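You operate a simulated robot arm through the tools that you are given. There is no shell and no other tool. Be economical: measure what you need, move in short steps, check, and stop when the job is done.

You are at the controls of a simulated robot arm. One attempt, no reset.

## Task
Press the orange tap button three times. Then take the small carton on the right end of the bench and put it away on the shelf under the packing table. Then put the black-dot bump stop on the waiting shelf. Keep to this order. Set down upright: small carton.

It is judged by the outcome, as a careful person would: the job done as asked, and still so three seconds after it is handed in. It fails if anything else is knocked over, pushed out of place, dropped, spilled or broken.

## Robot
A 7-joint arm with a two-finger parallel gripper on a trunk, on a base that drives. Base frame: it is fixed to the floor where the robot stands at the start and does not move with it; the origin is under the middle of the robot, x ahead of it, y to its left, z up; the surface under the hand at the start is at about z = 0.93. Lengths are in m, angles in degrees, forces in N, time in s.
With the tool pointing down near the work surface it reaches from about 0.26 to 0.6 m from the robot's upright axis, wherever it stands. Its first joint turns from -166.0 to 166.0 degrees. Places, roughly: black-dot bump stop (5x4x4 cm) [-1, -2.4, 0.9]; orange tap button [0.7, -0.1, 1.2]; shelf under the packing table [-3.2, 0.6, 0.4]; waiting shelf [-2.2, -2.4, 1.2]. Payload 3.4 kg.
The TCP is the grasp point between the finger pads, 0.03 m short of the fingertips. In the tool frame z runs along the fingers and y along their closing line. The gripper opens to 0.094 m. The fingers are 0.028 m wide and 0.01 m thick; the gripper's body (0.05 by 0.096 m) begins 0.055 m behind the TCP.
Orientation is that of the tool frame in the base frame, as a unit quaternion [x, y, z, w]. With the fingers straight down and closing along the base's y, the tool's x points along the base's -x, its y along +y and its z along -z.

## Interface
- The arm moves only by the tool apply_moves. Its arguments are lists of equal length, an entry for each row: "linear": the shift along the tool's x, y, z in mm, a list of three; "turn": the turn, a rotation vector about the tool's x, y, z in degrees, a list of three. In form: {"linear": [[x, y, z], ...], "turn": [[ax, ay, az], ...]}. A call has 1 to 8 rows; each row is the pose to reach, as a shift and turn from the pose commanded when the call began, along the tool's axes at that moment. "gripper" is the gripper command, from -1 (fully open) to 1 (shut), values between in proportion, set as the call begins (left out, the last holds). Each row takes 0.2 s and may step no farther than 0.05 m and 8.6 degrees from the row before; otherwise, or with a gripper value out of range, the whole call is refused. A pose out of reach is approached as far as the arm can. The call stops where the force on the tool passes 40 N (or 10 N more than at its start, if that is more) or the arm is blocked; 0.2 s more then pass. Each finger travels about 0.072 m/s and halts on what it meets, pressing with about 44 N; the grip force reading is that of the motor and also rises with nothing between the fingers. The clock runs only during rows and for 0.2 s after the last one: add rows that repeat a pose to give the fingers time. It gives the time, the measured TCP pose, the force on the tool (base axes), the opening and the grip force at its end, in the units of the frame above (readings bear some noise), with the torque about the TCP (base axes, N m) and any sound that the robot's microphone picked up, and new pictures: "views" is both (left out), scene, wrist or none.
- Cameras (640 x 400 px; columns grow to the right, rows downward): "scene" is now at [0.006, 0.0866, 1.6954]; the picture's right is [-0.70, -0.71, 0.00], its down [-0.31, 0.30, -0.90] and it looks along [0.64, -0.63, -0.43] (base axes); focal length 255 px, centre (320, 200). "wrist" rides on the gripper at [0.076, 0.014, -0.102] in the tool frame; the picture's right is [-0.18, 0.98, 0.00], its down [-0.75, -0.14, -0.64] and it looks along [-0.63, -0.12, 0.77] (tool axes); focal length 243 px, centre (320, 200). There is no depth. A picture from a camera that has moved, and an enlarged one, comes with that camera's place and axes in the base frame and with its lens.
- raise_lower(by): slides the trunk up (or, below 0, down) by that many m; the arm and the scene camera ride with it, the base frame stays. It gives what a move gives, with no picture.
- base_move(legs): drives the robot by 1 to 6 legs, each [ahead, left, turn to the left] in m, m and degrees, along the robot's own axes; the way and the turn of a leg run together, so that a leg with both is an arc; at most 1.5 m and 180 degrees a leg. The arm and the cameras ride along, it lands a little off, and it stops where it bumps. It gives what a move gives, and a new picture of the scene camera.
- aim_head(pan, tilt): turns the head with the scene camera to pan (to the left, within 155 degrees either way) and tilt (down, from -29 to 69), counted from straight ahead of the robot. It gives what a move gives, and a new picture of the scene camera.
- zoom(camera, box): a new picture of the part [left, top, right, bottom] of that camera's present view, enlarged. It takes no simulated time.
- job_done(): hands the job in; it is judged then, once.

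Work in short steps. Places have to be worked out from the pictures, the camera data and where the tool is seen: move nearer, look again, correct. Check each grasp and each placing, and mend what went wrong. You have 165 turns and 260 pictures in all, those below and enlarged ones among them. Open the gripper and draw the arm clear of the work before you hand the job in, unless the task says otherwise; then end with one line.

The tools are called after "Request:" by a JSON object that holds its "fn" and its "kwargs". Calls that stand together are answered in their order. apply_moves: Moves the arm, as the interface text tells. Its arguments: {"type":"object","properties":{"linear":{"type":"array","items":{"type":"array","items":{"type":"number"}}},"turn":{"type":"array","items":{"type":"array","items":{"type":"number"}}},"gripper":{"type":"number"},"views":{"type":"string","enum":["both","scene","wrist","none"]}},"required":["linear","turn"]} The other tools are called the same way: raise_lower (by) slides the trunk up or down; base_move (legs) drives the base; aim_head (pan, tilt) turns the head that bears the scene camera; zoom (camera, box) takes an enlarged picture of a part of a camera's view; job_done () hands the job in.

At the start:

```text
t: 0.0
tcp_pos: [0.2799, -0.0738, 1.4608]
ee_rot: [0.0, 1.0, -0.004, 0.015]
force: [102.6, -23.3, -146.9]
torque: [-0.78, 0.73, -0.68]
opening: 0.0937
finger_force: 0.0
trunk travel left (down, up): [-0.329, 0.056]
robot x, y, heading: [0.0017, -0.0054, -0.1]
head pan, tilt: [-44.4, 25.8]
```

scene: 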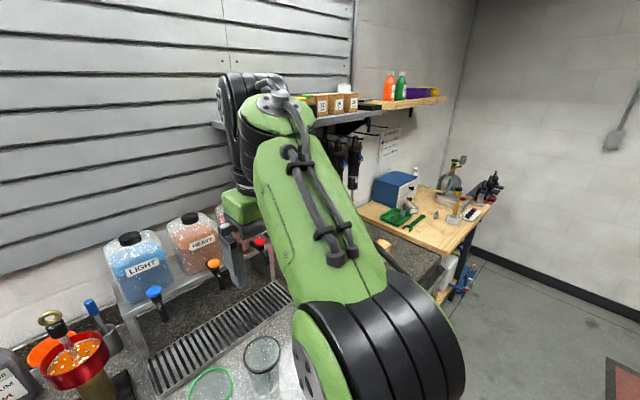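
wrist: 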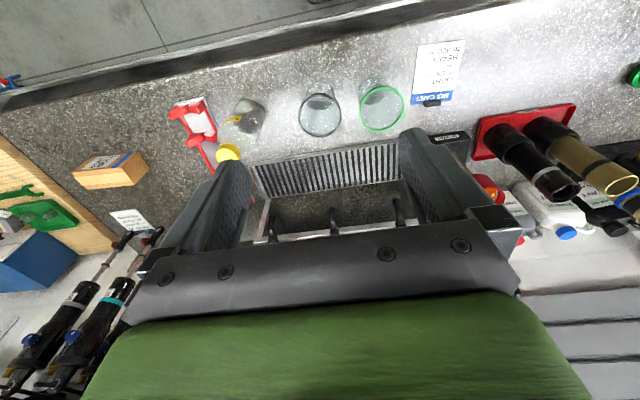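

I start by looking straight ahead at the taps, and read the card on the bench.

Request:
{"fn": "aim_head", "kwargs": {"pan": 0, "tilt": 35}}

Request:
{"fn": "zoom", "kwargs": {"camera": "wrist", "box": [60, 20, 500, 250]}}

```text
t: 1.1
tcp_pos: [0.2811, -0.0746, 1.4601]
ee_rot: [0.0, 1.0, -0.005, 0.019]
force: [39.0, -5.9, -55.0]
torque: [-0.69, 0.31, -0.55]
opening: 0.0939
finger_force: 0.1
trunk travel left (down, up): [-0.329, 0.056]
robot x, y, heading: [0.0009, 0.0021, 0.0]
head pan, tilt: [0.0, 35.0]
camera scene: at [0.0285, 0.1508, 1.6809], right [0.0, -1.0, 0.0], down [-0.57, 0.0, -0.82], along [0.82, 0.0, -0.57], focal length 255 px, centre (320, 200)
```

scene: 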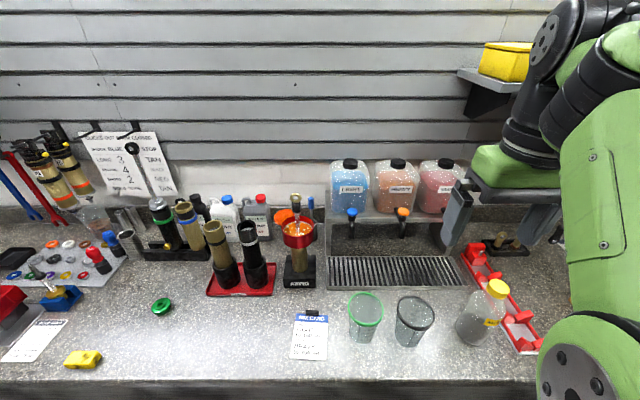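

```text
1.45 times, centred on (280, 135) of wrist
camera zoom: at [0.2008, -0.0595, 1.5598], right [0.18, 0.98, 0.0], down [0.73, -0.13, 0.67], along [0.66, -0.13, -0.74], focal length 353 px, centre (378, 294)
```

zoom: 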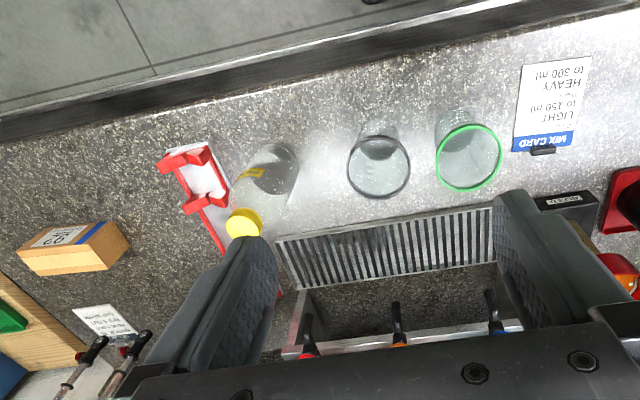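

I zoom in on the taps to see what exactly the button is.

Request:
{"fn": "zoom", "kwargs": {"camera": "scene", "box": [320, 140, 480, 260]}}

Request:
{"fn": "zoom", "kwargs": {"camera": "wrist", "box": [230, 160, 440, 260]}}

```text
3.33 times, centred on (400, 200) of scene
camera zoom: at [0.0285, 0.1508, 1.6809], right [0.0, -1.0, 0.0], down [-0.57, 0.0, -0.82], along [0.82, 0.0, -0.57], focal length 850 px, centre (53, 200)
```

zoom: 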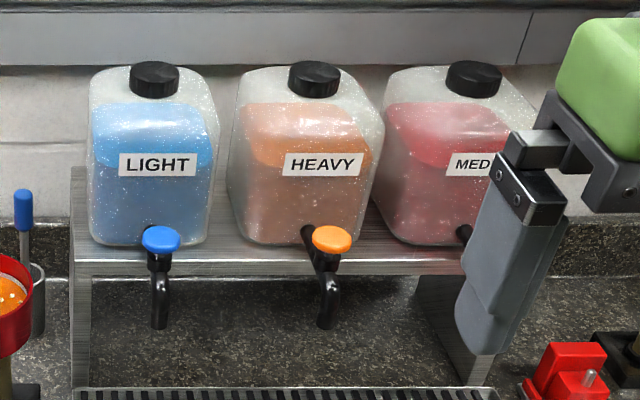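

```text
3.05 times, centred on (335, 210) of wrist
camera zoom: at [0.2008, -0.0595, 1.5598], right [0.18, 0.98, 0.0], down [0.73, -0.13, 0.67], along [0.66, -0.13, -0.74], focal length 739 px, centre (274, 170)
```

zoom: 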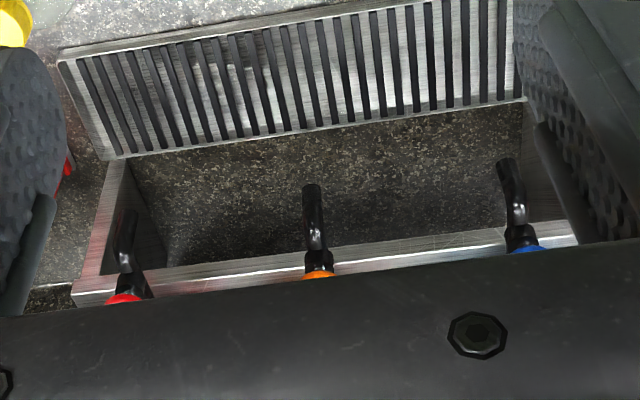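

The orange button is the cap on the HEAVY tap, at about (0.665, -0.112, 1.19). The bottle stands close behind it, so I'll close the gripper, tilt it about 40° forward and approach from above and in front.

Request:
{"fn": "apply_moves", "kwargs": {"linear": [[-30, 0, 0], [-60, -8, 0], [-90, -16, 0], [-120, -24, 0], [-150, -32, 0], [-190, -37, 20], [-220, -37, 40], [-250, -37, 60]], "turn": [[0, -8, 0], [0, -16, 0], [0, -24, 0], [0, -32, 0], [0, -38, 0], [0, -38, 0], [0, -38, 0], [0, -38, 0]], "gripper": 1}}

```text
t: 2.9
tcp_pos: [0.5324, -0.1128, 1.4065]
ee_rot: [-0.001, 0.94, -0.005, 0.34]
force: [0.9, 0.3, 0.1]
torque: [0.0, 0.03, 0.02]
opening: 0.0
finger_force: 32.9
trunk travel left (down, up): [-0.329, 0.056]
robot x, y, heading: [-0.0015, -0.0005, 0.1]
head pan, tilt: [0.0, 35.0]
camera scene: at [0.0303, 0.151, 1.6808], right [0.0, -1.0, 0.0], down [-0.57, 0.0, -0.82], along [0.82, 0.0, -0.57], focal length 255 px, centre (320, 200)
camera wrist: at [0.408, -0.0986, 1.4361], right [0.14, 0.98, 0.11], down [0.17, -0.13, 0.98], along [0.98, -0.12, -0.19], focal length 243 px, centre (320, 200)
```

scene: 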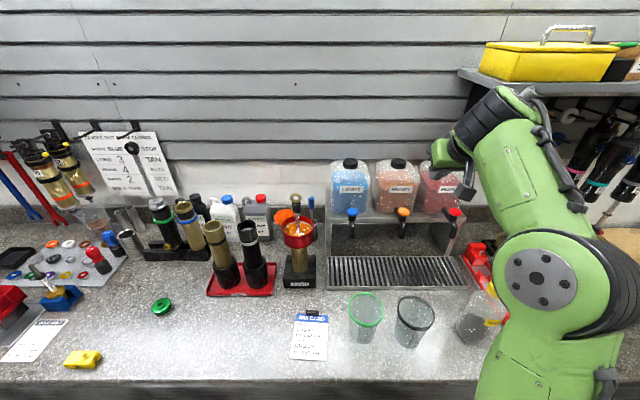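
wrist: 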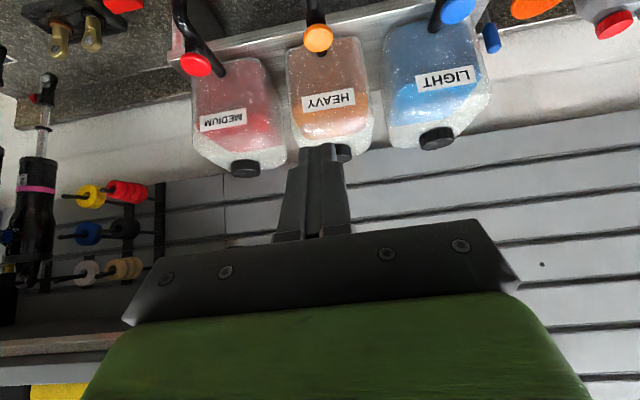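

The wrist view puts the button at (0.662, -0.111, 1.19), which agrees. I move along the fingers to just above it.

Request:
{"fn": "apply_moves", "kwargs": {"linear": [[0, 1, 40], [2, 2, 80], [5, 2, 120], [7, 2, 160], [8, 2, 190]], "turn": [[0, 0, 0], [0, 0, 0], [0, 0, 0], [0, 0, 0], [0, 0, 0]]}}

Request:
{"fn": "zoom", "kwargs": {"camera": "scene", "box": [320, 130, 480, 250]}}

```text
t: 4.1
tcp_pos: [0.6478, -0.1123, 1.2579]
ee_rot: [-0.002, 0.941, -0.005, 0.34]
force: [0.2, 0.8, 0.5]
torque: [0.03, 0.02, -0.01]
opening: 0.0001
finger_force: 32.5
trunk travel left (down, up): [-0.329, 0.056]
robot x, y, heading: [0.0018, 0.0016, -0.1]
head pan, tilt: [0.0, 35.0]
camera scene: at [0.0295, 0.1509, 1.6808], right [0.0, -1.0, 0.0], down [-0.57, 0.0, -0.82], along [0.82, 0.0, -0.57], focal length 255 px, centre (320, 200)
camera wrist: at [0.5228, -0.098, 1.2874], right [0.14, 0.98, 0.11], down [0.17, -0.13, 0.98], along [0.98, -0.12, -0.19], focal length 243 px, centre (320, 200)
```

scene: 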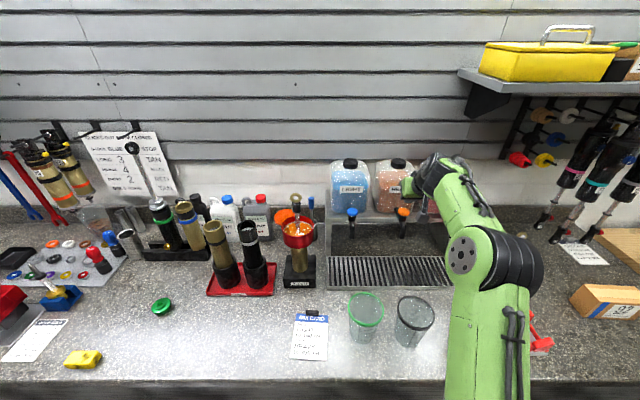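
wrist: 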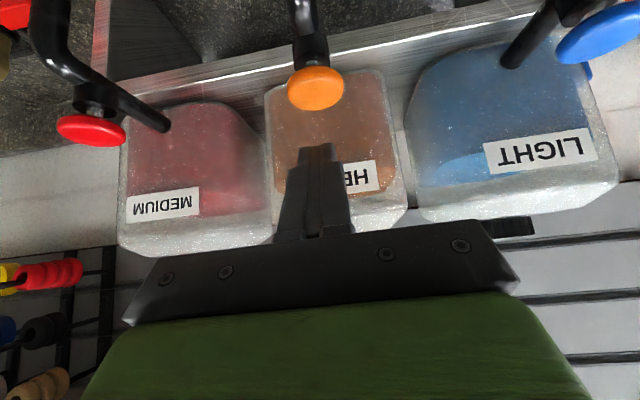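

```text
3.33 times, centred on (400, 190) of scene
camera zoom: at [0.0295, 0.1509, 1.6808], right [0.0, -1.0, 0.0], down [-0.57, 0.0, -0.82], along [0.82, 0.0, -0.57], focal length 850 px, centre (53, 233)
```

zoom: 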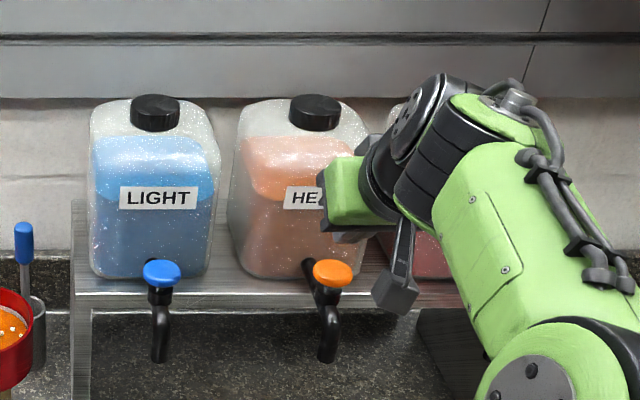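

Tip is above the button. I press straight down slowly, expecting contact near 35 mm of travel.

Request:
{"fn": "apply_moves", "kwargs": {"linear": [[12.8, 2, 15.4], [19.2, 2, 23.1], [22.4, 2, 27], [25.6, 2, 30.8], [27.5, 2, 33.1]], "turn": [[0, 0, 0], [0, 0, 0], [0, 0, 0], [0, 0, 0], [0, 0, 0]], "views": "both"}}

```text
t: 5.3
tcp_pos: [0.6467, -0.1108, 1.2187]
ee_rot: [-0.001, 0.938, -0.006, 0.346]
force: [3.5, -2.7, 20.9]
torque: [-0.04, -0.31, -0.01]
opening: 0.0
finger_force: 33.4
trunk travel left (down, up): [-0.329, 0.056]
robot x, y, heading: [-0.0007, -0.0011, -0.1]
head pan, tilt: [0.0, 35.0]
heard: click
camera scene: at [0.0265, 0.1508, 1.6811], right [0.0, -1.0, 0.0], down [-0.57, 0.0, -0.82], along [0.82, 0.0, -0.57], focal length 255 px, centre (320, 200)
camera wrist: at [0.5217, -0.0962, 1.247], right [0.14, 0.98, 0.11], down [0.16, -0.13, 0.98], along [0.98, -0.12, -0.17], focal length 243 px, centre (320, 200)
```

scene: 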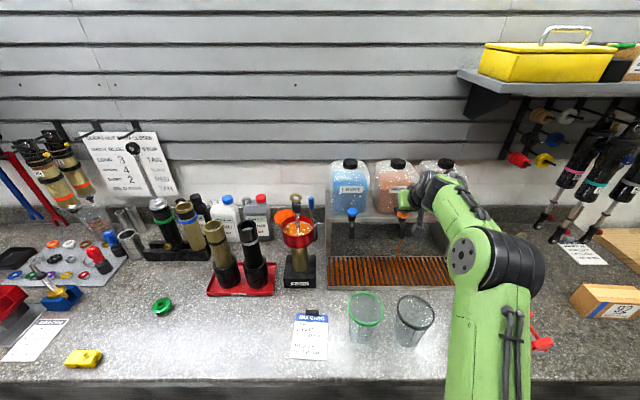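
wrist: 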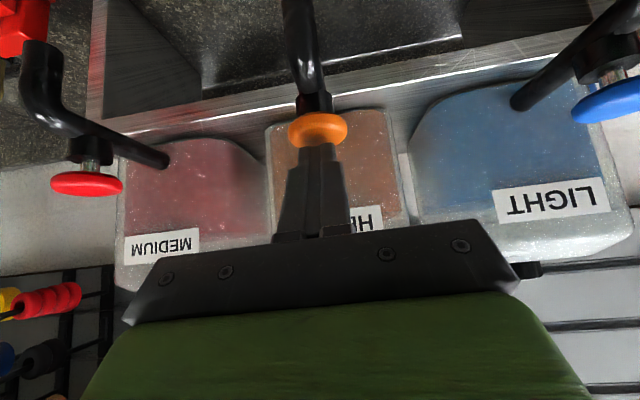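

Click heard and fluid flows into the drip tray; that's press one. I release now.

Request:
{"fn": "apply_moves", "kwargs": {"linear": [[-14, 0, -17], [-16, 0, -19.3], [-16, 0, -19.3]], "turn": [[0, 0, 0], [0, 0, 0], [0, 0, 0]], "views": "scene"}}

```text
t: 6.1
tcp_pos: [0.6478, -0.1096, 1.2389]
ee_rot: [-0.001, 0.941, -0.005, 0.339]
force: [0.8, 0.7, 0.6]
torque: [-0.01, 0.0, 0.01]
opening: 0.0001
finger_force: 33.0
trunk travel left (down, up): [-0.329, 0.056]
robot x, y, heading: [0.0015, 0.0021, -0.1]
head pan, tilt: [0.0, 35.0]
camera scene: at [0.0288, 0.151, 1.6808], right [0.0, -1.0, 0.0], down [-0.57, 0.0, -0.82], along [0.82, 0.0, -0.57], focal length 255 px, centre (320, 200)
```

scene: 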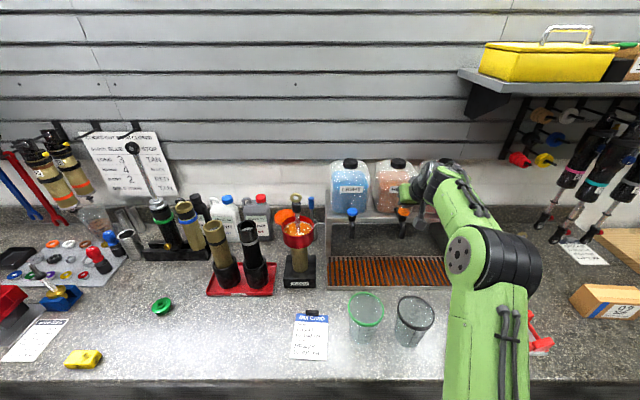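

Released, flow stopped. Second press: down the same 25 mm.

Request:
{"fn": "apply_moves", "kwargs": {"linear": [[8, 0, 9.6], [12, 0, 14.5], [14, 0, 17], [16, 0, 19.3]], "turn": [[0, 0, 0], [0, 0, 0], [0, 0, 0], [0, 0, 0]], "views": "none"}}

```text
t: 7.1
tcp_pos: [0.6464, -0.1075, 1.2174]
ee_rot: [-0.002, 0.939, -0.006, 0.344]
force: [3.0, -1.4, 18.0]
torque: [-0.06, -0.25, 0.05]
opening: 0.0002
finger_force: 32.9
trunk travel left (down, up): [-0.329, 0.056]
robot x, y, heading: [-0.0005, 0.0016, 0.2]
head pan, tilt: [0.0, 35.0]
heard: click
```

Second click. Release.

Request:
{"fn": "apply_moves", "kwargs": {"linear": [[-14, 0, -17], [-16, 0, -19.3], [-16, 0, -19.3]], "turn": [[0, 0, 0], [0, 0, 0], [0, 0, 0]], "views": "none"}}

```text
t: 7.9
tcp_pos: [0.6472, -0.1101, 1.2393]
ee_rot: [-0.002, 0.941, -0.003, 0.339]
force: [-0.6, 0.3, -0.3]
torque: [-0.02, -0.01, 0.01]
opening: 0.0
finger_force: 32.8
trunk travel left (down, up): [-0.329, 0.056]
robot x, y, heading: [-0.0031, -0.0001, -0.1]
head pan, tilt: [0.0, 35.0]
```

Third press, same way.

Request:
{"fn": "apply_moves", "kwargs": {"linear": [[8, 0, 9.6], [12, 0, 14.5], [14, 0, 17], [16, 0, 19.3]], "turn": [[0, 0, 0], [0, 0, 0], [0, 0, 0], [0, 0, 0]], "views": "none"}}

```text
t: 8.9
tcp_pos: [0.6457, -0.1101, 1.22]
ee_rot: [-0.001, 0.939, -0.006, 0.344]
force: [3.3, -2.4, 18.7]
torque: [-0.07, -0.29, -0.02]
opening: 0.0
finger_force: 33.0
trunk travel left (down, up): [-0.329, 0.056]
robot x, y, heading: [-0.0007, 0.002, 0.1]
head pan, tilt: [0.0, 35.0]
heard: click
```

Third click. I withdraw up and back.

Request:
{"fn": "apply_moves", "kwargs": {"linear": [[-14, 0, -17], [-16, 0, -35], [-12, 0, -80], [-10, 0, -125], [-8, 0, -170], [-6, 0, -215]], "turn": [[0, 0, 0], [0, 0, 0], [0, 0, 0], [0, 0, 0], [0, 0, 0], [0, 0, 0]], "views": "none"}}

Request:
{"fn": "aim_head", "kwargs": {"pan": -45, "tilt": 35}}

```text
t: 10.3
tcp_pos: [0.5127, -0.1101, 1.3848]
ee_rot: [-0.001, 0.94, -0.005, 0.34]
force: [-0.6, 0.0, 0.8]
torque: [-0.01, 0.0, 0.01]
opening: 0.0
finger_force: 32.7
trunk travel left (down, up): [-0.329, 0.056]
robot x, y, heading: [-0.005, -0.0023, -0.1]
head pan, tilt: [0.0, 35.0]
```

```text
t: 11.4
tcp_pos: [0.5155, -0.1096, 1.3846]
ee_rot: [-0.001, 0.94, -0.005, 0.34]
force: [-0.3, -0.4, -0.9]
torque: [0.0, 0.03, -0.01]
opening: 0.0
finger_force: 32.7
trunk travel left (down, up): [-0.329, 0.056]
robot x, y, heading: [0.002, -0.0013, 0.1]
head pan, tilt: [-45.0, 35.0]
camera scene: at [0.003, 0.0887, 1.6809], right [-0.71, -0.71, 0.0], down [-0.41, 0.41, -0.82], along [0.58, -0.58, -0.57], focal length 255 px, centre (320, 200)
```

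scene: 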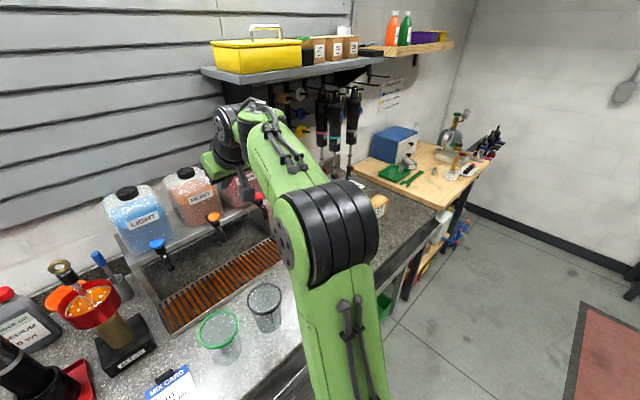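

The carton is hidden behind the arm. I bring the arm back to pointing down and to the left, then look right.

Request:
{"fn": "apply_moves", "kwargs": {"linear": [[10, 30, -35], [20, 60, -70], [35, 95, -90], [50, 130, -105], [65, 165, -120]], "turn": [[0, 8, 0], [0, 16, 0], [0, 24, 0], [0, 32, 0], [0, 39.5, 0]], "views": "scene", "gripper": -1}}

Request:
{"fn": "zoom", "kwargs": {"camera": "scene", "box": [280, 160, 480, 320]}}

```text
t: 12.7
tcp_pos: [0.3958, 0.054, 1.4312]
ee_rot: [0.0, 1.0, -0.002, 0.02]
force: [5.4, 9.0, -7.7]
torque: [-1.21, 0.04, -0.9]
opening: 0.0941
finger_force: 0.0
trunk travel left (down, up): [-0.329, 0.056]
robot x, y, heading: [0.002, -0.0037, 0.2]
head pan, tilt: [-45.0, 35.0]
stopped in row 5: the force on the tool passed its limit at 95 N (the readings are from after the stop); the commanded pose is now the measured one
camera scene: at [0.003, 0.0896, 1.6808], right [-0.71, -0.71, 0.0], down [-0.41, 0.41, -0.82], along [0.58, -0.58, -0.57], focal length 255 px, centre (320, 200)
```

scene: 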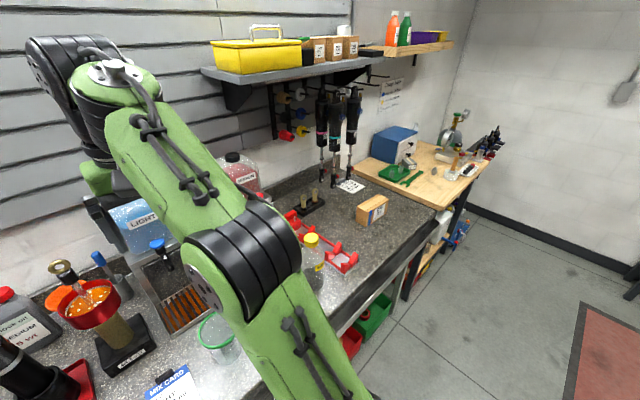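

```text
2.50 times, centred on (380, 240) of scene
camera zoom: at [0.003, 0.0896, 1.6808], right [-0.71, -0.71, 0.0], down [-0.41, 0.41, -0.82], along [0.58, -0.58, -0.57], focal length 638 px, centre (170, 100)
```

zoom: 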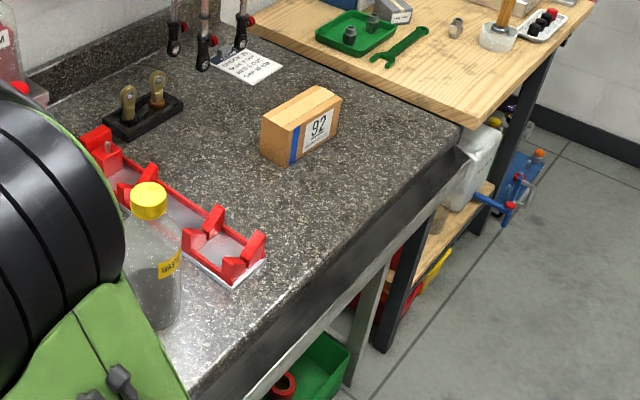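

The carton ("92") stands on the bench, about x 0.46–0.525, y −0.67 to −0.815, ~9 cm high. Before choosing a grasp I look at the packing table shelf behind, and the card near the carton.

Request:
{"fn": "zoom", "kwargs": {"camera": "scene", "box": [330, 170, 400, 240]}}

Request:
{"fn": "aim_head", "kwargs": {"pan": 155, "tilt": 20}}

Request:
{"fn": "aim_head", "kwargs": {"pan": -130, "tilt": 20}}

```text
5.71 times, centred on (365, 205) of scene
camera zoom: at [0.003, 0.0896, 1.6808], right [-0.71, -0.71, 0.0], down [-0.41, 0.41, -0.82], along [0.58, -0.58, -0.57], focal length 1458 px, centre (63, 171)
```

zoom: 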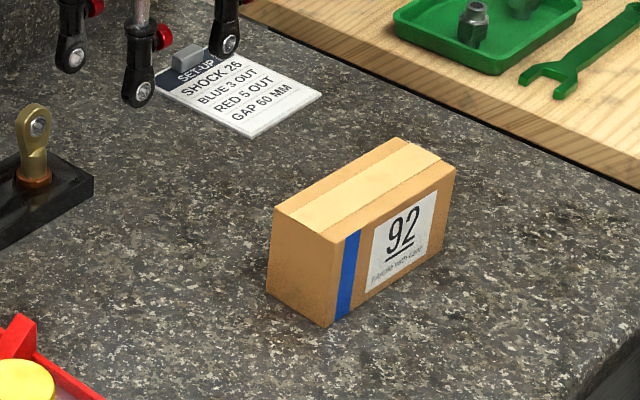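

```text
t: 15.6
tcp_pos: [0.3956, 0.0529, 1.4317]
ee_rot: [-0.001, 1.0, -0.003, 0.019]
force: [12.9, 14.2, -19.9]
torque: [-1.8, -0.17, -1.31]
opening: 0.0939
finger_force: 0.1
trunk travel left (down, up): [-0.329, 0.056]
robot x, y, heading: [-0.0, 0.002, 0.2]
head pan, tilt: [154.7, 20.0]
camera scene: at [-0.1437, 0.1908, 1.7047], right [0.43, 0.9, 0.0], down [0.31, -0.15, -0.94], along [-0.85, 0.4, -0.34], focal length 255 px, centre (320, 200)
```

scene: 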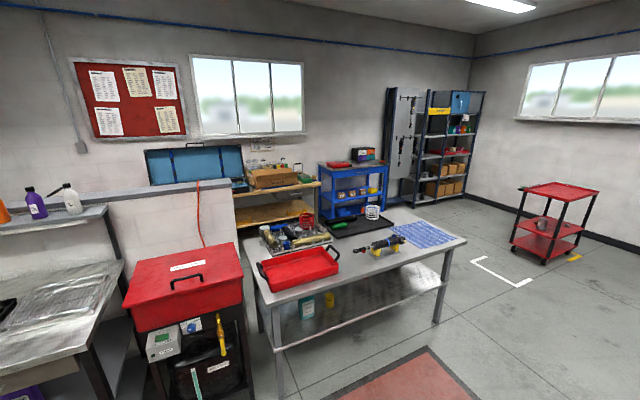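

```text
t: 19.5
tcp_pos: [0.3947, 0.0524, 1.4328]
ee_rot: [0.0, 1.0, -0.003, 0.02]
force: [12.9, 14.0, -21.0]
torque: [-1.8, -0.19, -1.29]
opening: 0.094
finger_force: 0.2
trunk travel left (down, up): [-0.329, 0.056]
robot x, y, heading: [-0.0034, 0.006, 0.1]
head pan, tilt: [-130.0, 20.0]
camera scene: at [-0.1194, 0.0796, 1.7047], right [-0.77, 0.64, 0.0], down [0.22, 0.26, -0.94], along [-0.6, -0.72, -0.34], focal length 255 px, centre (320, 200)
```

scene: 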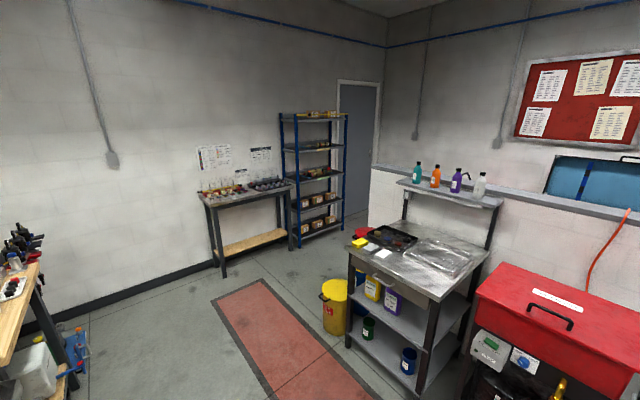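

The tan table with the wooden under-shelf at the back wall is the packing table; the blue rack on the other wall holds the waiting shelf. I zoom in on the packing table from here.

Request:
{"fn": "zoom", "kwargs": {"camera": "scene", "box": [190, 100, 360, 270]}}

Request:
{"fn": "aim_head", "kwargs": {"pan": 155, "tilt": 20}}

Request:
{"fn": "zoom", "kwargs": {"camera": "scene", "box": [220, 140, 400, 260]}}

```text
2.35 times, centred on (275, 185) of scene
camera zoom: at [-0.1194, 0.0796, 1.7047], right [-0.77, 0.64, 0.0], down [0.22, 0.26, -0.94], along [-0.6, -0.72, -0.34], focal length 600 px, centre (426, 235)
```

zoom: 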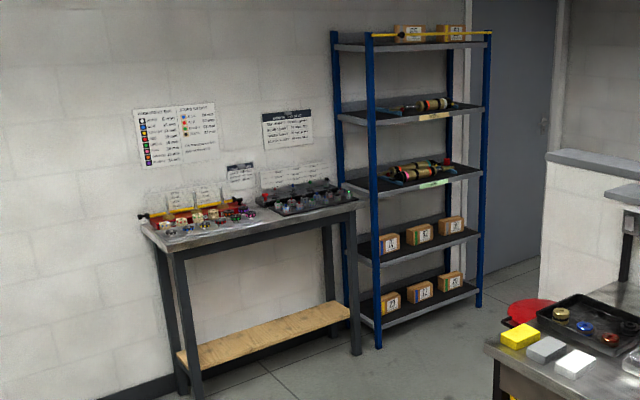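

```text
t: 23.4
tcp_pos: [0.3955, 0.0543, 1.431]
ee_rot: [0.0, 1.0, -0.003, 0.019]
force: [14.4, 13.6, -19.7]
torque: [-1.8, -0.25, -1.28]
opening: 0.0943
finger_force: 0.1
trunk travel left (down, up): [-0.329, 0.056]
robot x, y, heading: [-0.0039, -0.001, 0.3]
head pan, tilt: [154.7, 20.0]
camera scene: at [-0.1437, 0.1908, 1.7047], right [0.43, 0.9, 0.0], down [0.31, -0.15, -0.94], along [-0.85, 0.4, -0.34], focal length 255 px, centre (320, 200)
```

scene: 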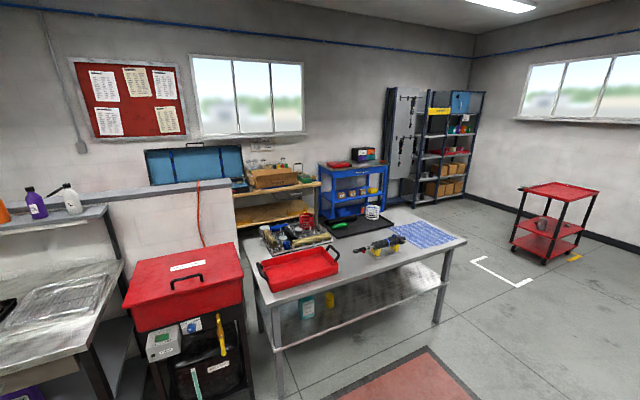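

```text
3.33 times, centred on (310, 200) of scene
camera zoom: at [-0.1437, 0.1908, 1.7047], right [0.43, 0.9, 0.0], down [0.31, -0.15, -0.94], along [-0.85, 0.4, -0.34], focal length 850 px, centre (353, 200)
```

zoom: 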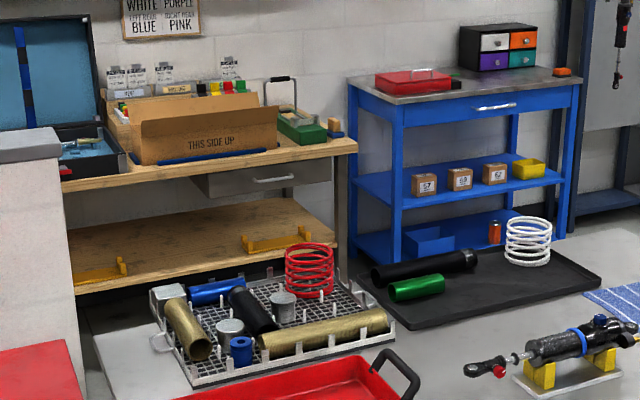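

Forces ~25 N persist with the arm still, so the hand is likely touching its own arm in this folded pose; I move it forward and right a bit. The table's under-shelf is low, so I'll grip the carton by its end with the tool tilted ~45°. First drive 0.3 m right.

Request:
{"fn": "apply_moves", "kwargs": {"linear": [[-20, -20, 20], [-40, -40, 50], [-60, -60, 80], [-60, -80, 100], [-60, -80, 100]], "turn": [[0, 0, 8], [0, 0, 16], [0, 0, 24], [0, 0, 32], [0, 0, 40]], "views": "none"}}

Request:
{"fn": "aim_head", "kwargs": {"pan": -45, "tilt": 40}}

Request:
{"fn": "base_move", "kwargs": {"legs": [[0, -0.3, 0]]}}

```text
t: 24.6
tcp_pos: [0.4589, -0.0267, 1.3345]
ee_rot: [0.342, 0.94, 0.003, 0.02]
force: [0.5, 1.0, -0.1]
torque: [-0.03, 0.03, -0.03]
opening: 0.094
finger_force: 0.2
trunk travel left (down, up): [-0.329, 0.056]
robot x, y, heading: [-0.0021, -0.0008, -0.1]
head pan, tilt: [154.7, 20.0]
```

```text
t: 27.5
tcp_pos: [0.4589, -0.0282, 1.3346]
ee_rot: [0.34, 0.94, 0.004, 0.019]
force: [-0.1, 0.0, -0.2]
torque: [0.01, -0.01, 0.0]
opening: 0.0937
finger_force: 0.1
trunk travel left (down, up): [-0.329, 0.056]
robot x, y, heading: [-0.0008, -0.0036, -0.1]
head pan, tilt: [-45.0, 40.0]
camera scene: at [0.0006, 0.0909, 1.6733], right [-0.71, -0.71, 0.0], down [-0.45, 0.45, -0.77], along [0.54, -0.54, -0.64], focal length 255 px, centre (320, 200)
```

scene: 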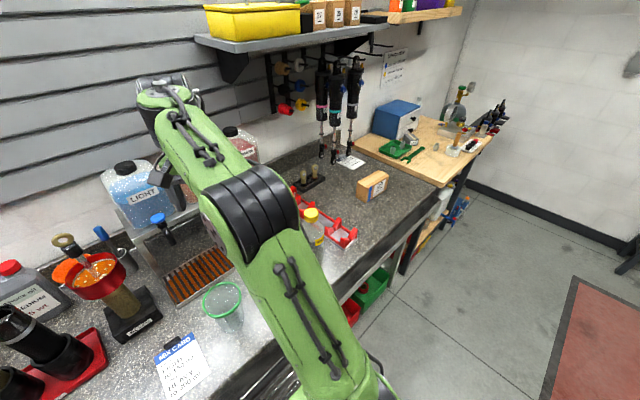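

```text
t: 29.6
tcp_pos: [0.4594, -0.3324, 1.3348]
ee_rot: [0.34, 0.94, 0.005, 0.019]
force: [-0.1, -0.6, 0.8]
torque: [0.04, -0.02, 0.05]
opening: 0.0938
finger_force: 0.1
trunk travel left (down, up): [-0.329, 0.056]
robot x, y, heading: [-0.0035, -0.3069, -0.0]
head pan, tilt: [-45.0, 40.0]
camera scene: at [0.0006, -0.214, 1.6733], right [-0.71, -0.71, 0.0], down [-0.45, 0.45, -0.77], along [0.54, -0.54, -0.64], focal length 255 px, centre (320, 200)
```

scene: 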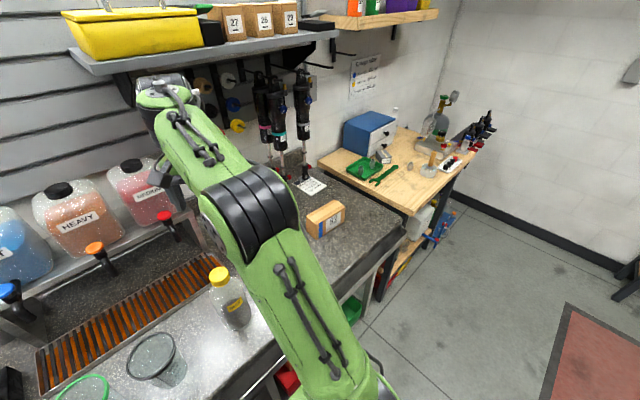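

Forces are zero now. I turn the hand to point along −y and move toward the carton's near end, still high.

Request:
{"fn": "apply_moves", "kwargs": {"linear": [[-20, -16, 8], [-40, -32, 16], [-60, -48, 24], [-80, -64, 32], [-100, -80, 40], [-120, -100, 50], [-132, -111, 50]], "turn": [[0, 0, 8], [0, 0, 16], [0, 0, 24], [0, 0, 32], [0, 0, 40], [0, 0, 48], [0, 0, 54]], "views": "none"}}

Request:
{"fn": "zoom", "kwargs": {"camera": "scene", "box": [250, 160, 410, 260]}}

```text
t: 31.2
tcp_pos: [0.4908, -0.503, 1.2853]
ee_rot: [0.731, 0.682, 0.013, 0.015]
force: [0.1, -0.4, 0.3]
torque: [0.01, -0.01, 0.02]
opening: 0.094
finger_force: 0.2
trunk travel left (down, up): [-0.329, 0.056]
robot x, y, heading: [0.0005, -0.3055, 0.0]
head pan, tilt: [-45.0, 40.0]
```

```text
4.00 times, centred on (330, 210) of scene
camera zoom: at [0.0013, -0.214, 1.6733], right [-0.71, -0.71, 0.0], down [-0.46, 0.45, -0.77], along [0.54, -0.54, -0.64], focal length 1020 px, centre (280, 160)
```

zoom: 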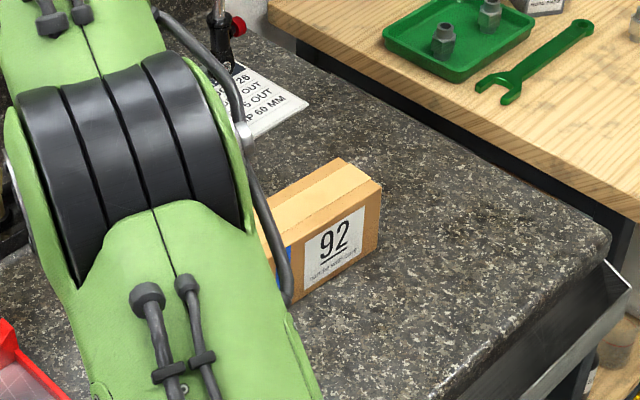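

Yaw is −94°. Now tilt 45° so the fingers point toward the carton's end, with a wrist look.

Request:
{"fn": "apply_moves", "kwargs": {"linear": [[0, 0, 5], [0, 0, 10], [0, 0, 20], [0, 0, 30], [0, 0, 40], [0, 0, 50]], "turn": [[0, -8, 0], [0, -16, 0], [0, -24, 0], [0, -32, 0], [0, -40, 0], [0, -44, 0]], "views": "both"}}

```text
t: 32.6
tcp_pos: [0.494, -0.5018, 1.2366]
ee_rot: [0.682, 0.627, -0.262, 0.271]
force: [0.5, -0.4, 0.1]
torque: [-0.04, -0.01, 0.0]
opening: 0.0941
finger_force: 0.1
trunk travel left (down, up): [-0.329, 0.056]
robot x, y, heading: [0.0002, -0.2998, -0.0]
head pan, tilt: [-45.0, 40.0]
camera scene: at [0.001, -0.213, 1.6733], right [-0.71, -0.71, 0.0], down [-0.45, 0.45, -0.77], along [0.54, -0.54, -0.64], focal length 255 px, centre (320, 200)
camera wrist: at [0.5153, -0.3774, 1.2566], right [0.97, -0.2, 0.17], down [-0.18, -0.08, 0.98], along [-0.18, -0.98, -0.11], focal length 243 px, centre (320, 200)
```

scene: 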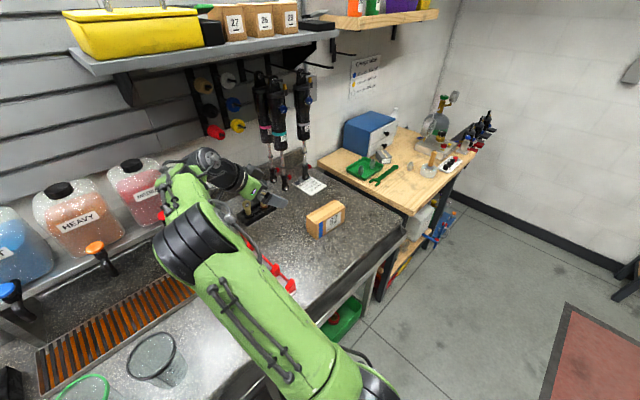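
wrist: 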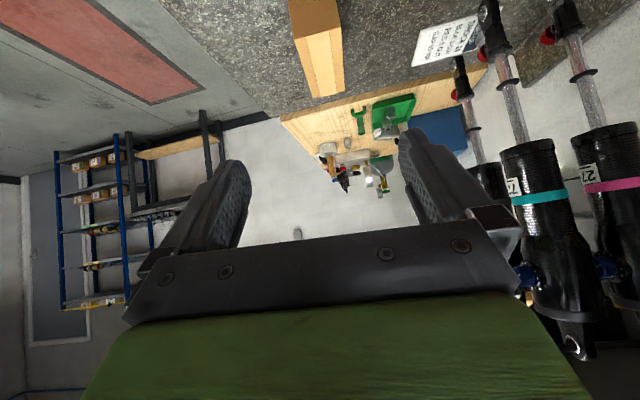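

Carton's end edge is at y≈−0.658, centre line x≈0.494, yaw about −92°. I move along the tool axis to ~10 cm short of the grasp.

Request:
{"fn": "apply_moves", "kwargs": {"linear": [[10, 1, 40], [20, 2, 85], [30, 2, 130], [33, 2, 175], [33, 2, 215]], "turn": [[0, 0, 0], [0, 0, 0], [0, 0, 0], [0, 0, 0], [0, 0, 0]], "views": "both"}}

```text
t: 33.8
tcp_pos: [0.4947, -0.6308, 1.0595]
ee_rot: [0.682, 0.628, -0.262, 0.268]
force: [-1.2, -0.2, 0.2]
torque: [0.0, 0.03, 0.02]
opening: 0.0937
finger_force: 0.1
trunk travel left (down, up): [-0.329, 0.056]
robot x, y, heading: [-0.0014, -0.3025, -0.1]
head pan, tilt: [-45.0, 40.0]
camera scene: at [0.0012, -0.2146, 1.6734], right [-0.71, -0.71, 0.0], down [-0.46, 0.46, -0.77], along [0.54, -0.54, -0.64], focal length 255 px, centre (320, 200)
camera wrist: at [0.5164, -0.5059, 1.0803], right [0.97, -0.2, 0.17], down [-0.18, -0.08, 0.98], along [-0.18, -0.98, -0.12], focal length 243 px, centre (320, 200)
```

scene: 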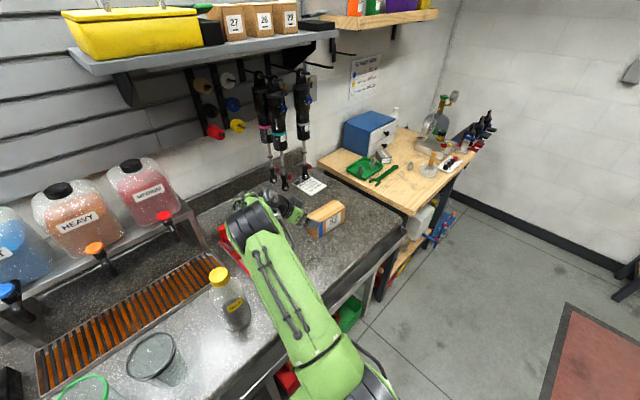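
wrist: 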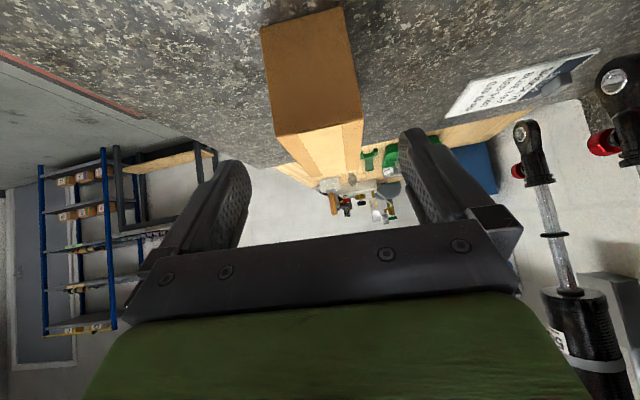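

Aligned. Final approach 93 mm along the tool axis.

Request:
{"fn": "apply_moves", "kwargs": {"linear": [[0, -1, 40], [0, -1, 70], [0, -1, 85], [0, -1, 93]], "turn": [[0, 0, 0], [0, 0, 0], [0, 0, 0], [0, 0, 0]], "views": "both"}}

```text
t: 34.8
tcp_pos: [0.4904, -0.6927, 0.9932]
ee_rot: [0.681, 0.628, -0.262, 0.27]
force: [0.3, 1.3, -0.5]
torque: [-0.01, 0.01, 0.0]
opening: 0.094
finger_force: 0.1
trunk travel left (down, up): [-0.329, 0.056]
robot x, y, heading: [-0.0005, -0.3022, 0.1]
head pan, tilt: [-45.0, 40.0]
camera scene: at [0.0007, -0.2134, 1.6733], right [-0.71, -0.71, 0.0], down [-0.45, 0.45, -0.77], along [0.54, -0.54, -0.64], focal length 255 px, centre (320, 200)
camera wrist: at [0.5122, -0.5697, 1.0142], right [0.97, -0.2, 0.17], down [-0.18, -0.08, 0.98], along [-0.18, -0.98, -0.12], focal length 243 px, centre (320, 200)
```

scene: 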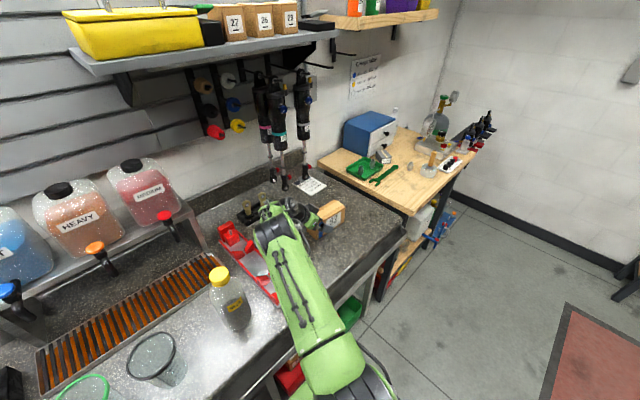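
wrist: 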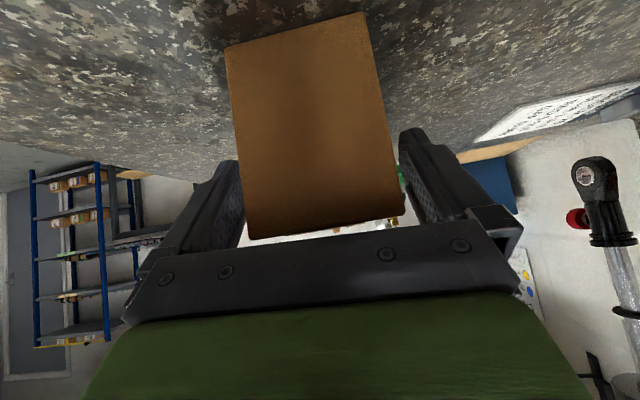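

Carton is between the fingers with margin both sides. Close the gripper.

Request:
{"fn": "apply_moves", "kwargs": {"linear": [[0, 0, 0], [0, 0, 0], [0, 0, 0], [0, 0, 0], [0, 0, 0]], "turn": [[0, 0, 0], [0, 0, 0], [0, 0, 0], [0, 0, 0], [0, 0, 0]], "gripper": 1, "views": "wrist"}}

```text
t: 36.0
tcp_pos: [0.4907, -0.6948, 0.994]
ee_rot: [0.681, 0.628, -0.262, 0.27]
force: [0.5, 0.7, 1.6]
torque: [0.02, 0.06, 0.13]
opening: 0.0667
finger_force: 44.3
trunk travel left (down, up): [-0.329, 0.056]
robot x, y, heading: [0.0041, -0.3029, 0.2]
head pan, tilt: [-45.0, 40.0]
camera wrist: at [0.5121, -0.5694, 1.0146], right [0.97, -0.2, 0.17], down [-0.18, -0.08, 0.98], along [-0.18, -0.98, -0.11], focal length 243 px, centre (320, 200)
```

wrist: 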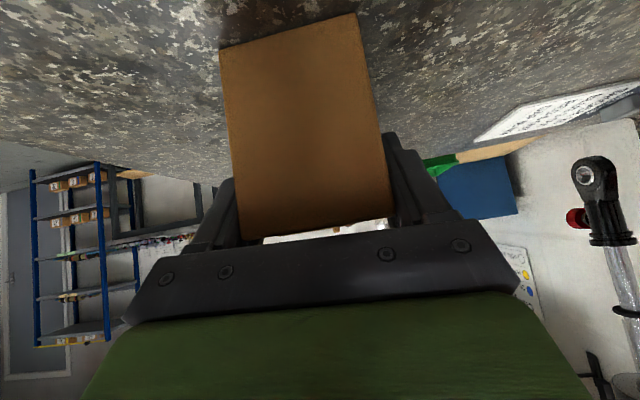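

Gripped at 67 mm. Lift straight up.

Request:
{"fn": "apply_moves", "kwargs": {"linear": [[-14, 1, -14], [-35, 2, -36], [-63, 4, -64], [-95, 6, -97], [-126, 7, -129]], "turn": [[0, 0, 0], [0, 0, 0], [0, 0, 0], [0, 0, 0], [0, 0, 0]], "views": "both"}}

```text
t: 37.2
tcp_pos: [0.4879, -0.6917, 1.1749]
ee_rot: [0.682, 0.627, -0.262, 0.269]
force: [-0.6, -0.7, -2.8]
torque: [0.11, -0.04, -0.01]
opening: 0.0666
finger_force: 44.1
trunk travel left (down, up): [-0.329, 0.056]
robot x, y, heading: [-0.0015, -0.3073, 0.0]
head pan, tilt: [-45.0, 40.0]
camera scene: at [0.0002, -0.2132, 1.6733], right [-0.71, -0.71, 0.0], down [-0.45, 0.45, -0.77], along [0.54, -0.54, -0.64], focal length 255 px, centre (320, 200)
camera wrist: at [0.5111, -0.5677, 1.1956], right [0.97, -0.2, 0.16], down [-0.18, -0.08, 0.98], along [-0.18, -0.98, -0.12], focal length 243 px, centre (320, 200)
```

scene: 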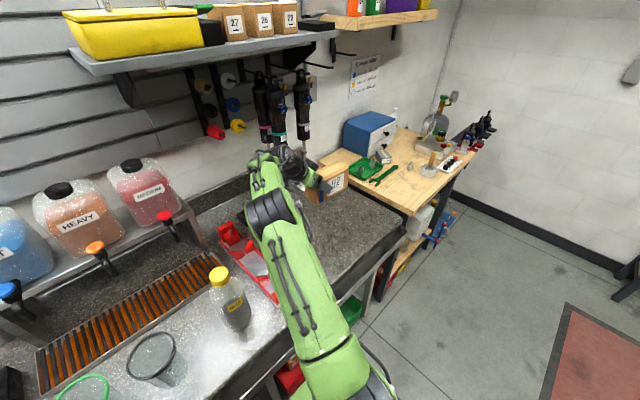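
wrist: 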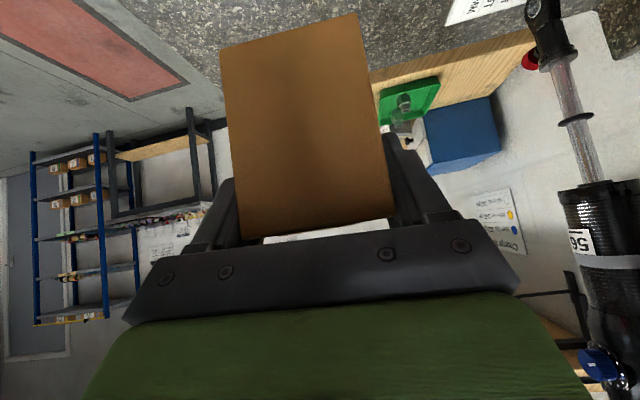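

Holding well (~0.3 kg). I raise the trunk and then back the robot away from the bench.

Request:
{"fn": "raise_lower", "kwargs": {"by": 0.05}}

Request:
{"fn": "base_move", "kwargs": {"legs": [[-0.45, 0, 0]]}}

```text
t: 38.1
tcp_pos: [0.4899, -0.6934, 1.2238]
ee_rot: [0.681, 0.628, -0.263, 0.269]
force: [0.4, 0.3, -3.5]
torque: [0.16, -0.03, -0.01]
opening: 0.0664
finger_force: 44.1
trunk travel left (down, up): [-0.379, 0.006]
robot x, y, heading: [-0.0005, -0.3042, 0.1]
head pan, tilt: [-45.0, 40.0]
```

```text
t: 40.8
tcp_pos: [0.0476, -0.6947, 1.2234]
ee_rot: [0.682, 0.627, -0.263, 0.269]
force: [-1.3, -0.5, -3.4]
torque: [0.13, -0.02, -0.04]
opening: 0.0663
finger_force: 44.0
trunk travel left (down, up): [-0.379, 0.006]
robot x, y, heading: [-0.4405, -0.3066, -0.1]
head pan, tilt: [-45.0, 40.0]
camera scene: at [-0.44, -0.2131, 1.7231], right [-0.71, -0.71, 0.0], down [-0.45, 0.46, -0.77], along [0.54, -0.54, -0.64], focal length 255 px, centre (320, 200)
```

scene: 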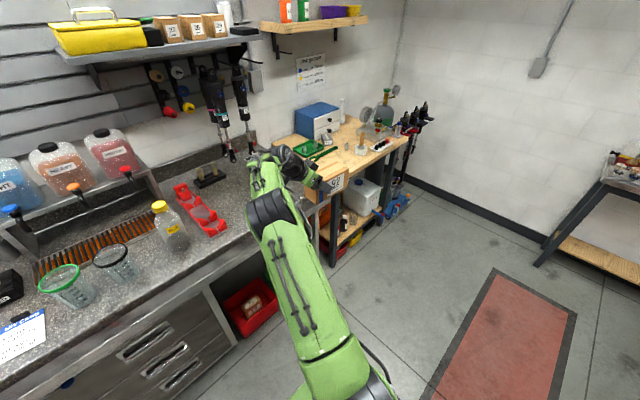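

Now in free space, I swing the held carton round to point straight ahead of the robot (yaw about the vertical), bringing it to the front.

Request:
{"fn": "apply_moves", "kwargs": {"linear": [[25, -6, -24], [49, -12, -49], [74, -18, -73], [98, -24, -98], [123, -31, -122], [148, -37, -146], [172, -43, -171], [197, -49, -195]], "turn": [[-5.58, 0.33, -5.73], [-11.15, 0.66, -11.46], [-16.73, 0.98, -17.18], [-22.3, 1.31, -22.9], [-27.9, 1.64, -28.6], [-33.5, 1.97, -34.4], [-39.0, 2.3, -40.1], [-44.6, 2.6, -45.8]], "views": "none"}}

```text
t: 42.6
tcp_pos: [0.0184, -0.4117, 1.2251]
ee_rot: [0.246, 0.893, -0.078, 0.367]
force: [-0.8, 0.6, -3.6]
torque: [0.05, 0.1, 0.01]
opening: 0.066
finger_force: 44.0
trunk travel left (down, up): [-0.379, 0.006]
robot x, y, heading: [-0.4412, -0.3014, -0.1]
head pan, tilt: [-45.0, 40.0]
```

Another 28° of yaw to be straight ahead.

Request:
{"fn": "apply_moves", "kwargs": {"linear": [[13, 21, -11], [26, 43, -23], [40, 65, -35], [53, 86, -46]], "turn": [[-4.85, 0.29, -5], [-9.7, 0.57, -10], [-14.6, 0.86, -15], [-19.4, 1.15, -20]], "views": "wrist"}}

Request:
{"fn": "aim_head", "kwargs": {"pan": 90, "tilt": 25}}

```text
t: 43.6
tcp_pos: [-0.0002, -0.3018, 1.2259]
ee_rot: [0.024, 0.927, 0.012, 0.375]
force: [0.5, 0.7, -2.8]
torque: [0.0, 0.19, 0.0]
opening: 0.0662
finger_force: 44.3
trunk travel left (down, up): [-0.379, 0.006]
robot x, y, heading: [-0.4425, -0.3024, -0.0]
head pan, tilt: [-45.0, 40.0]
camera wrist: at [-0.1258, -0.2851, 1.2466], right [0.17, 0.97, 0.17], down [0.09, -0.18, 0.98], along [0.98, -0.15, -0.12], focal length 243 px, centre (320, 200)
```

wrist: 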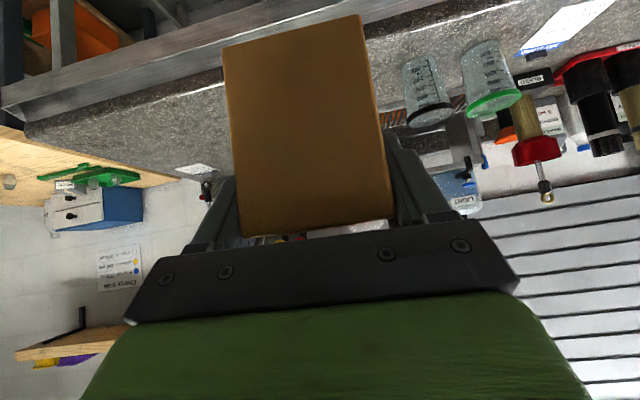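

```text
t: 45.8
tcp_pos: [0.001, -0.3029, 1.2252]
ee_rot: [0.025, 0.926, 0.013, 0.375]
force: [-0.4, 0.0, -3.0]
torque: [0.0, 0.16, -0.02]
opening: 0.066
finger_force: 44.0
trunk travel left (down, up): [-0.379, 0.006]
robot x, y, heading: [-0.4414, -0.305, 0.0]
head pan, tilt: [90.0, 25.0]
camera scene: at [-0.4992, -0.0602, 1.7464], right [1.0, 0.0, 0.0], down [0.0, -0.42, -0.91], along [0.0, 0.91, -0.42], focal length 255 px, centre (320, 200)
```

scene: 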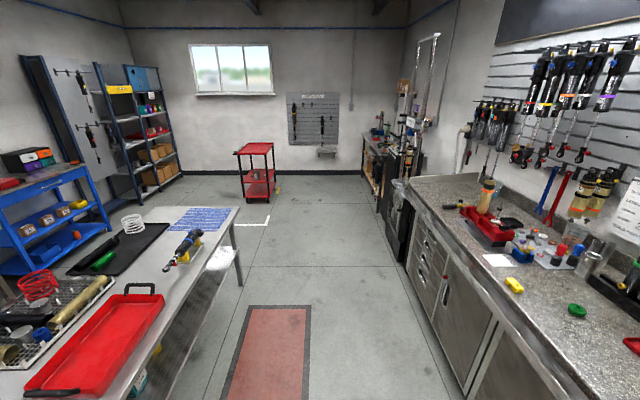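

Arm is in front, carton level. The way to the packing table is round the far end of the grey table: turn left, drive along +y between the benches, then turn left again.

Request:
{"fn": "base_move", "kwargs": {"legs": [[0, 0, 90], [1.3, 0, 0], [1.3, 0, 0]]}}

Request:
{"fn": "aim_head", "kwargs": {"pan": 90, "tilt": 25}}

```text
t: 62.0
tcp_pos: [-0.4325, 2.6902, 1.2257]
ee_rot: [-0.638, 0.672, 0.275, 0.257]
force: [0.5, 0.8, -3.2]
torque: [-0.17, -0.01, 0.04]
opening: 0.0661
finger_force: 43.1
trunk travel left (down, up): [-0.379, 0.006]
robot x, y, heading: [-0.4341, 2.2485, 89.9]
head pan, tilt: [90.0, 25.0]
camera scene: at [-0.6763, 2.1899, 1.7464], right [0.0, 1.0, 0.0], down [0.42, 0.0, -0.91], along [-0.91, 0.0, -0.42], focal length 255 px, centre (320, 200)
```

scene: 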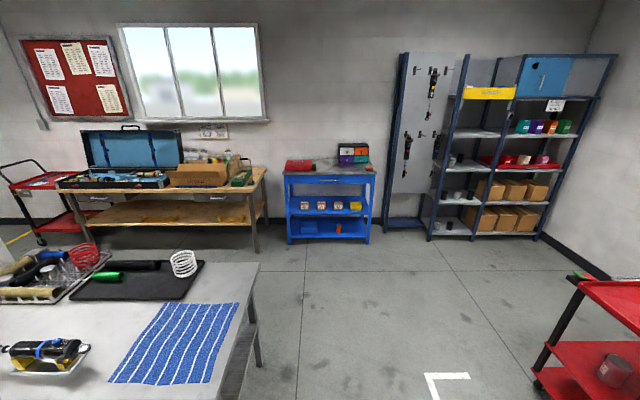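

```text
t: 62.6
tcp_pos: [-0.4325, 2.6896, 1.2254]
ee_rot: [-0.637, 0.673, 0.274, 0.257]
force: [-0.1, -1.0, -3.1]
torque: [-0.13, 0.02, 0.0]
opening: 0.0659
finger_force: 44.0
trunk travel left (down, up): [-0.379, 0.006]
robot x, y, heading: [-0.4314, 2.2504, 89.9]
head pan, tilt: [90.0, 25.0]
camera scene: at [-0.6763, 2.1899, 1.7464], right [0.0, 1.0, 0.0], down [0.42, 0.0, -0.91], along [-0.91, 0.0, -0.42], focal length 255 px, centre (320, 200)
```

scene: 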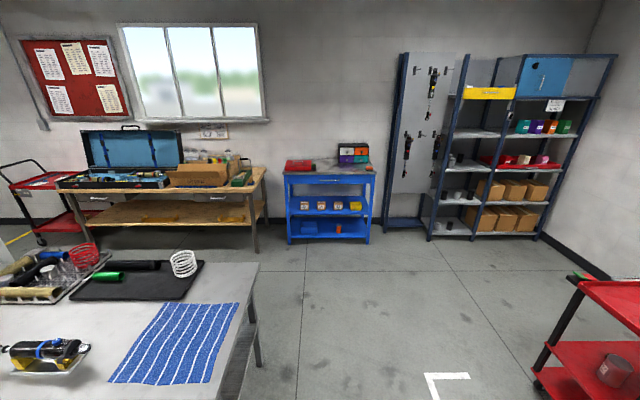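

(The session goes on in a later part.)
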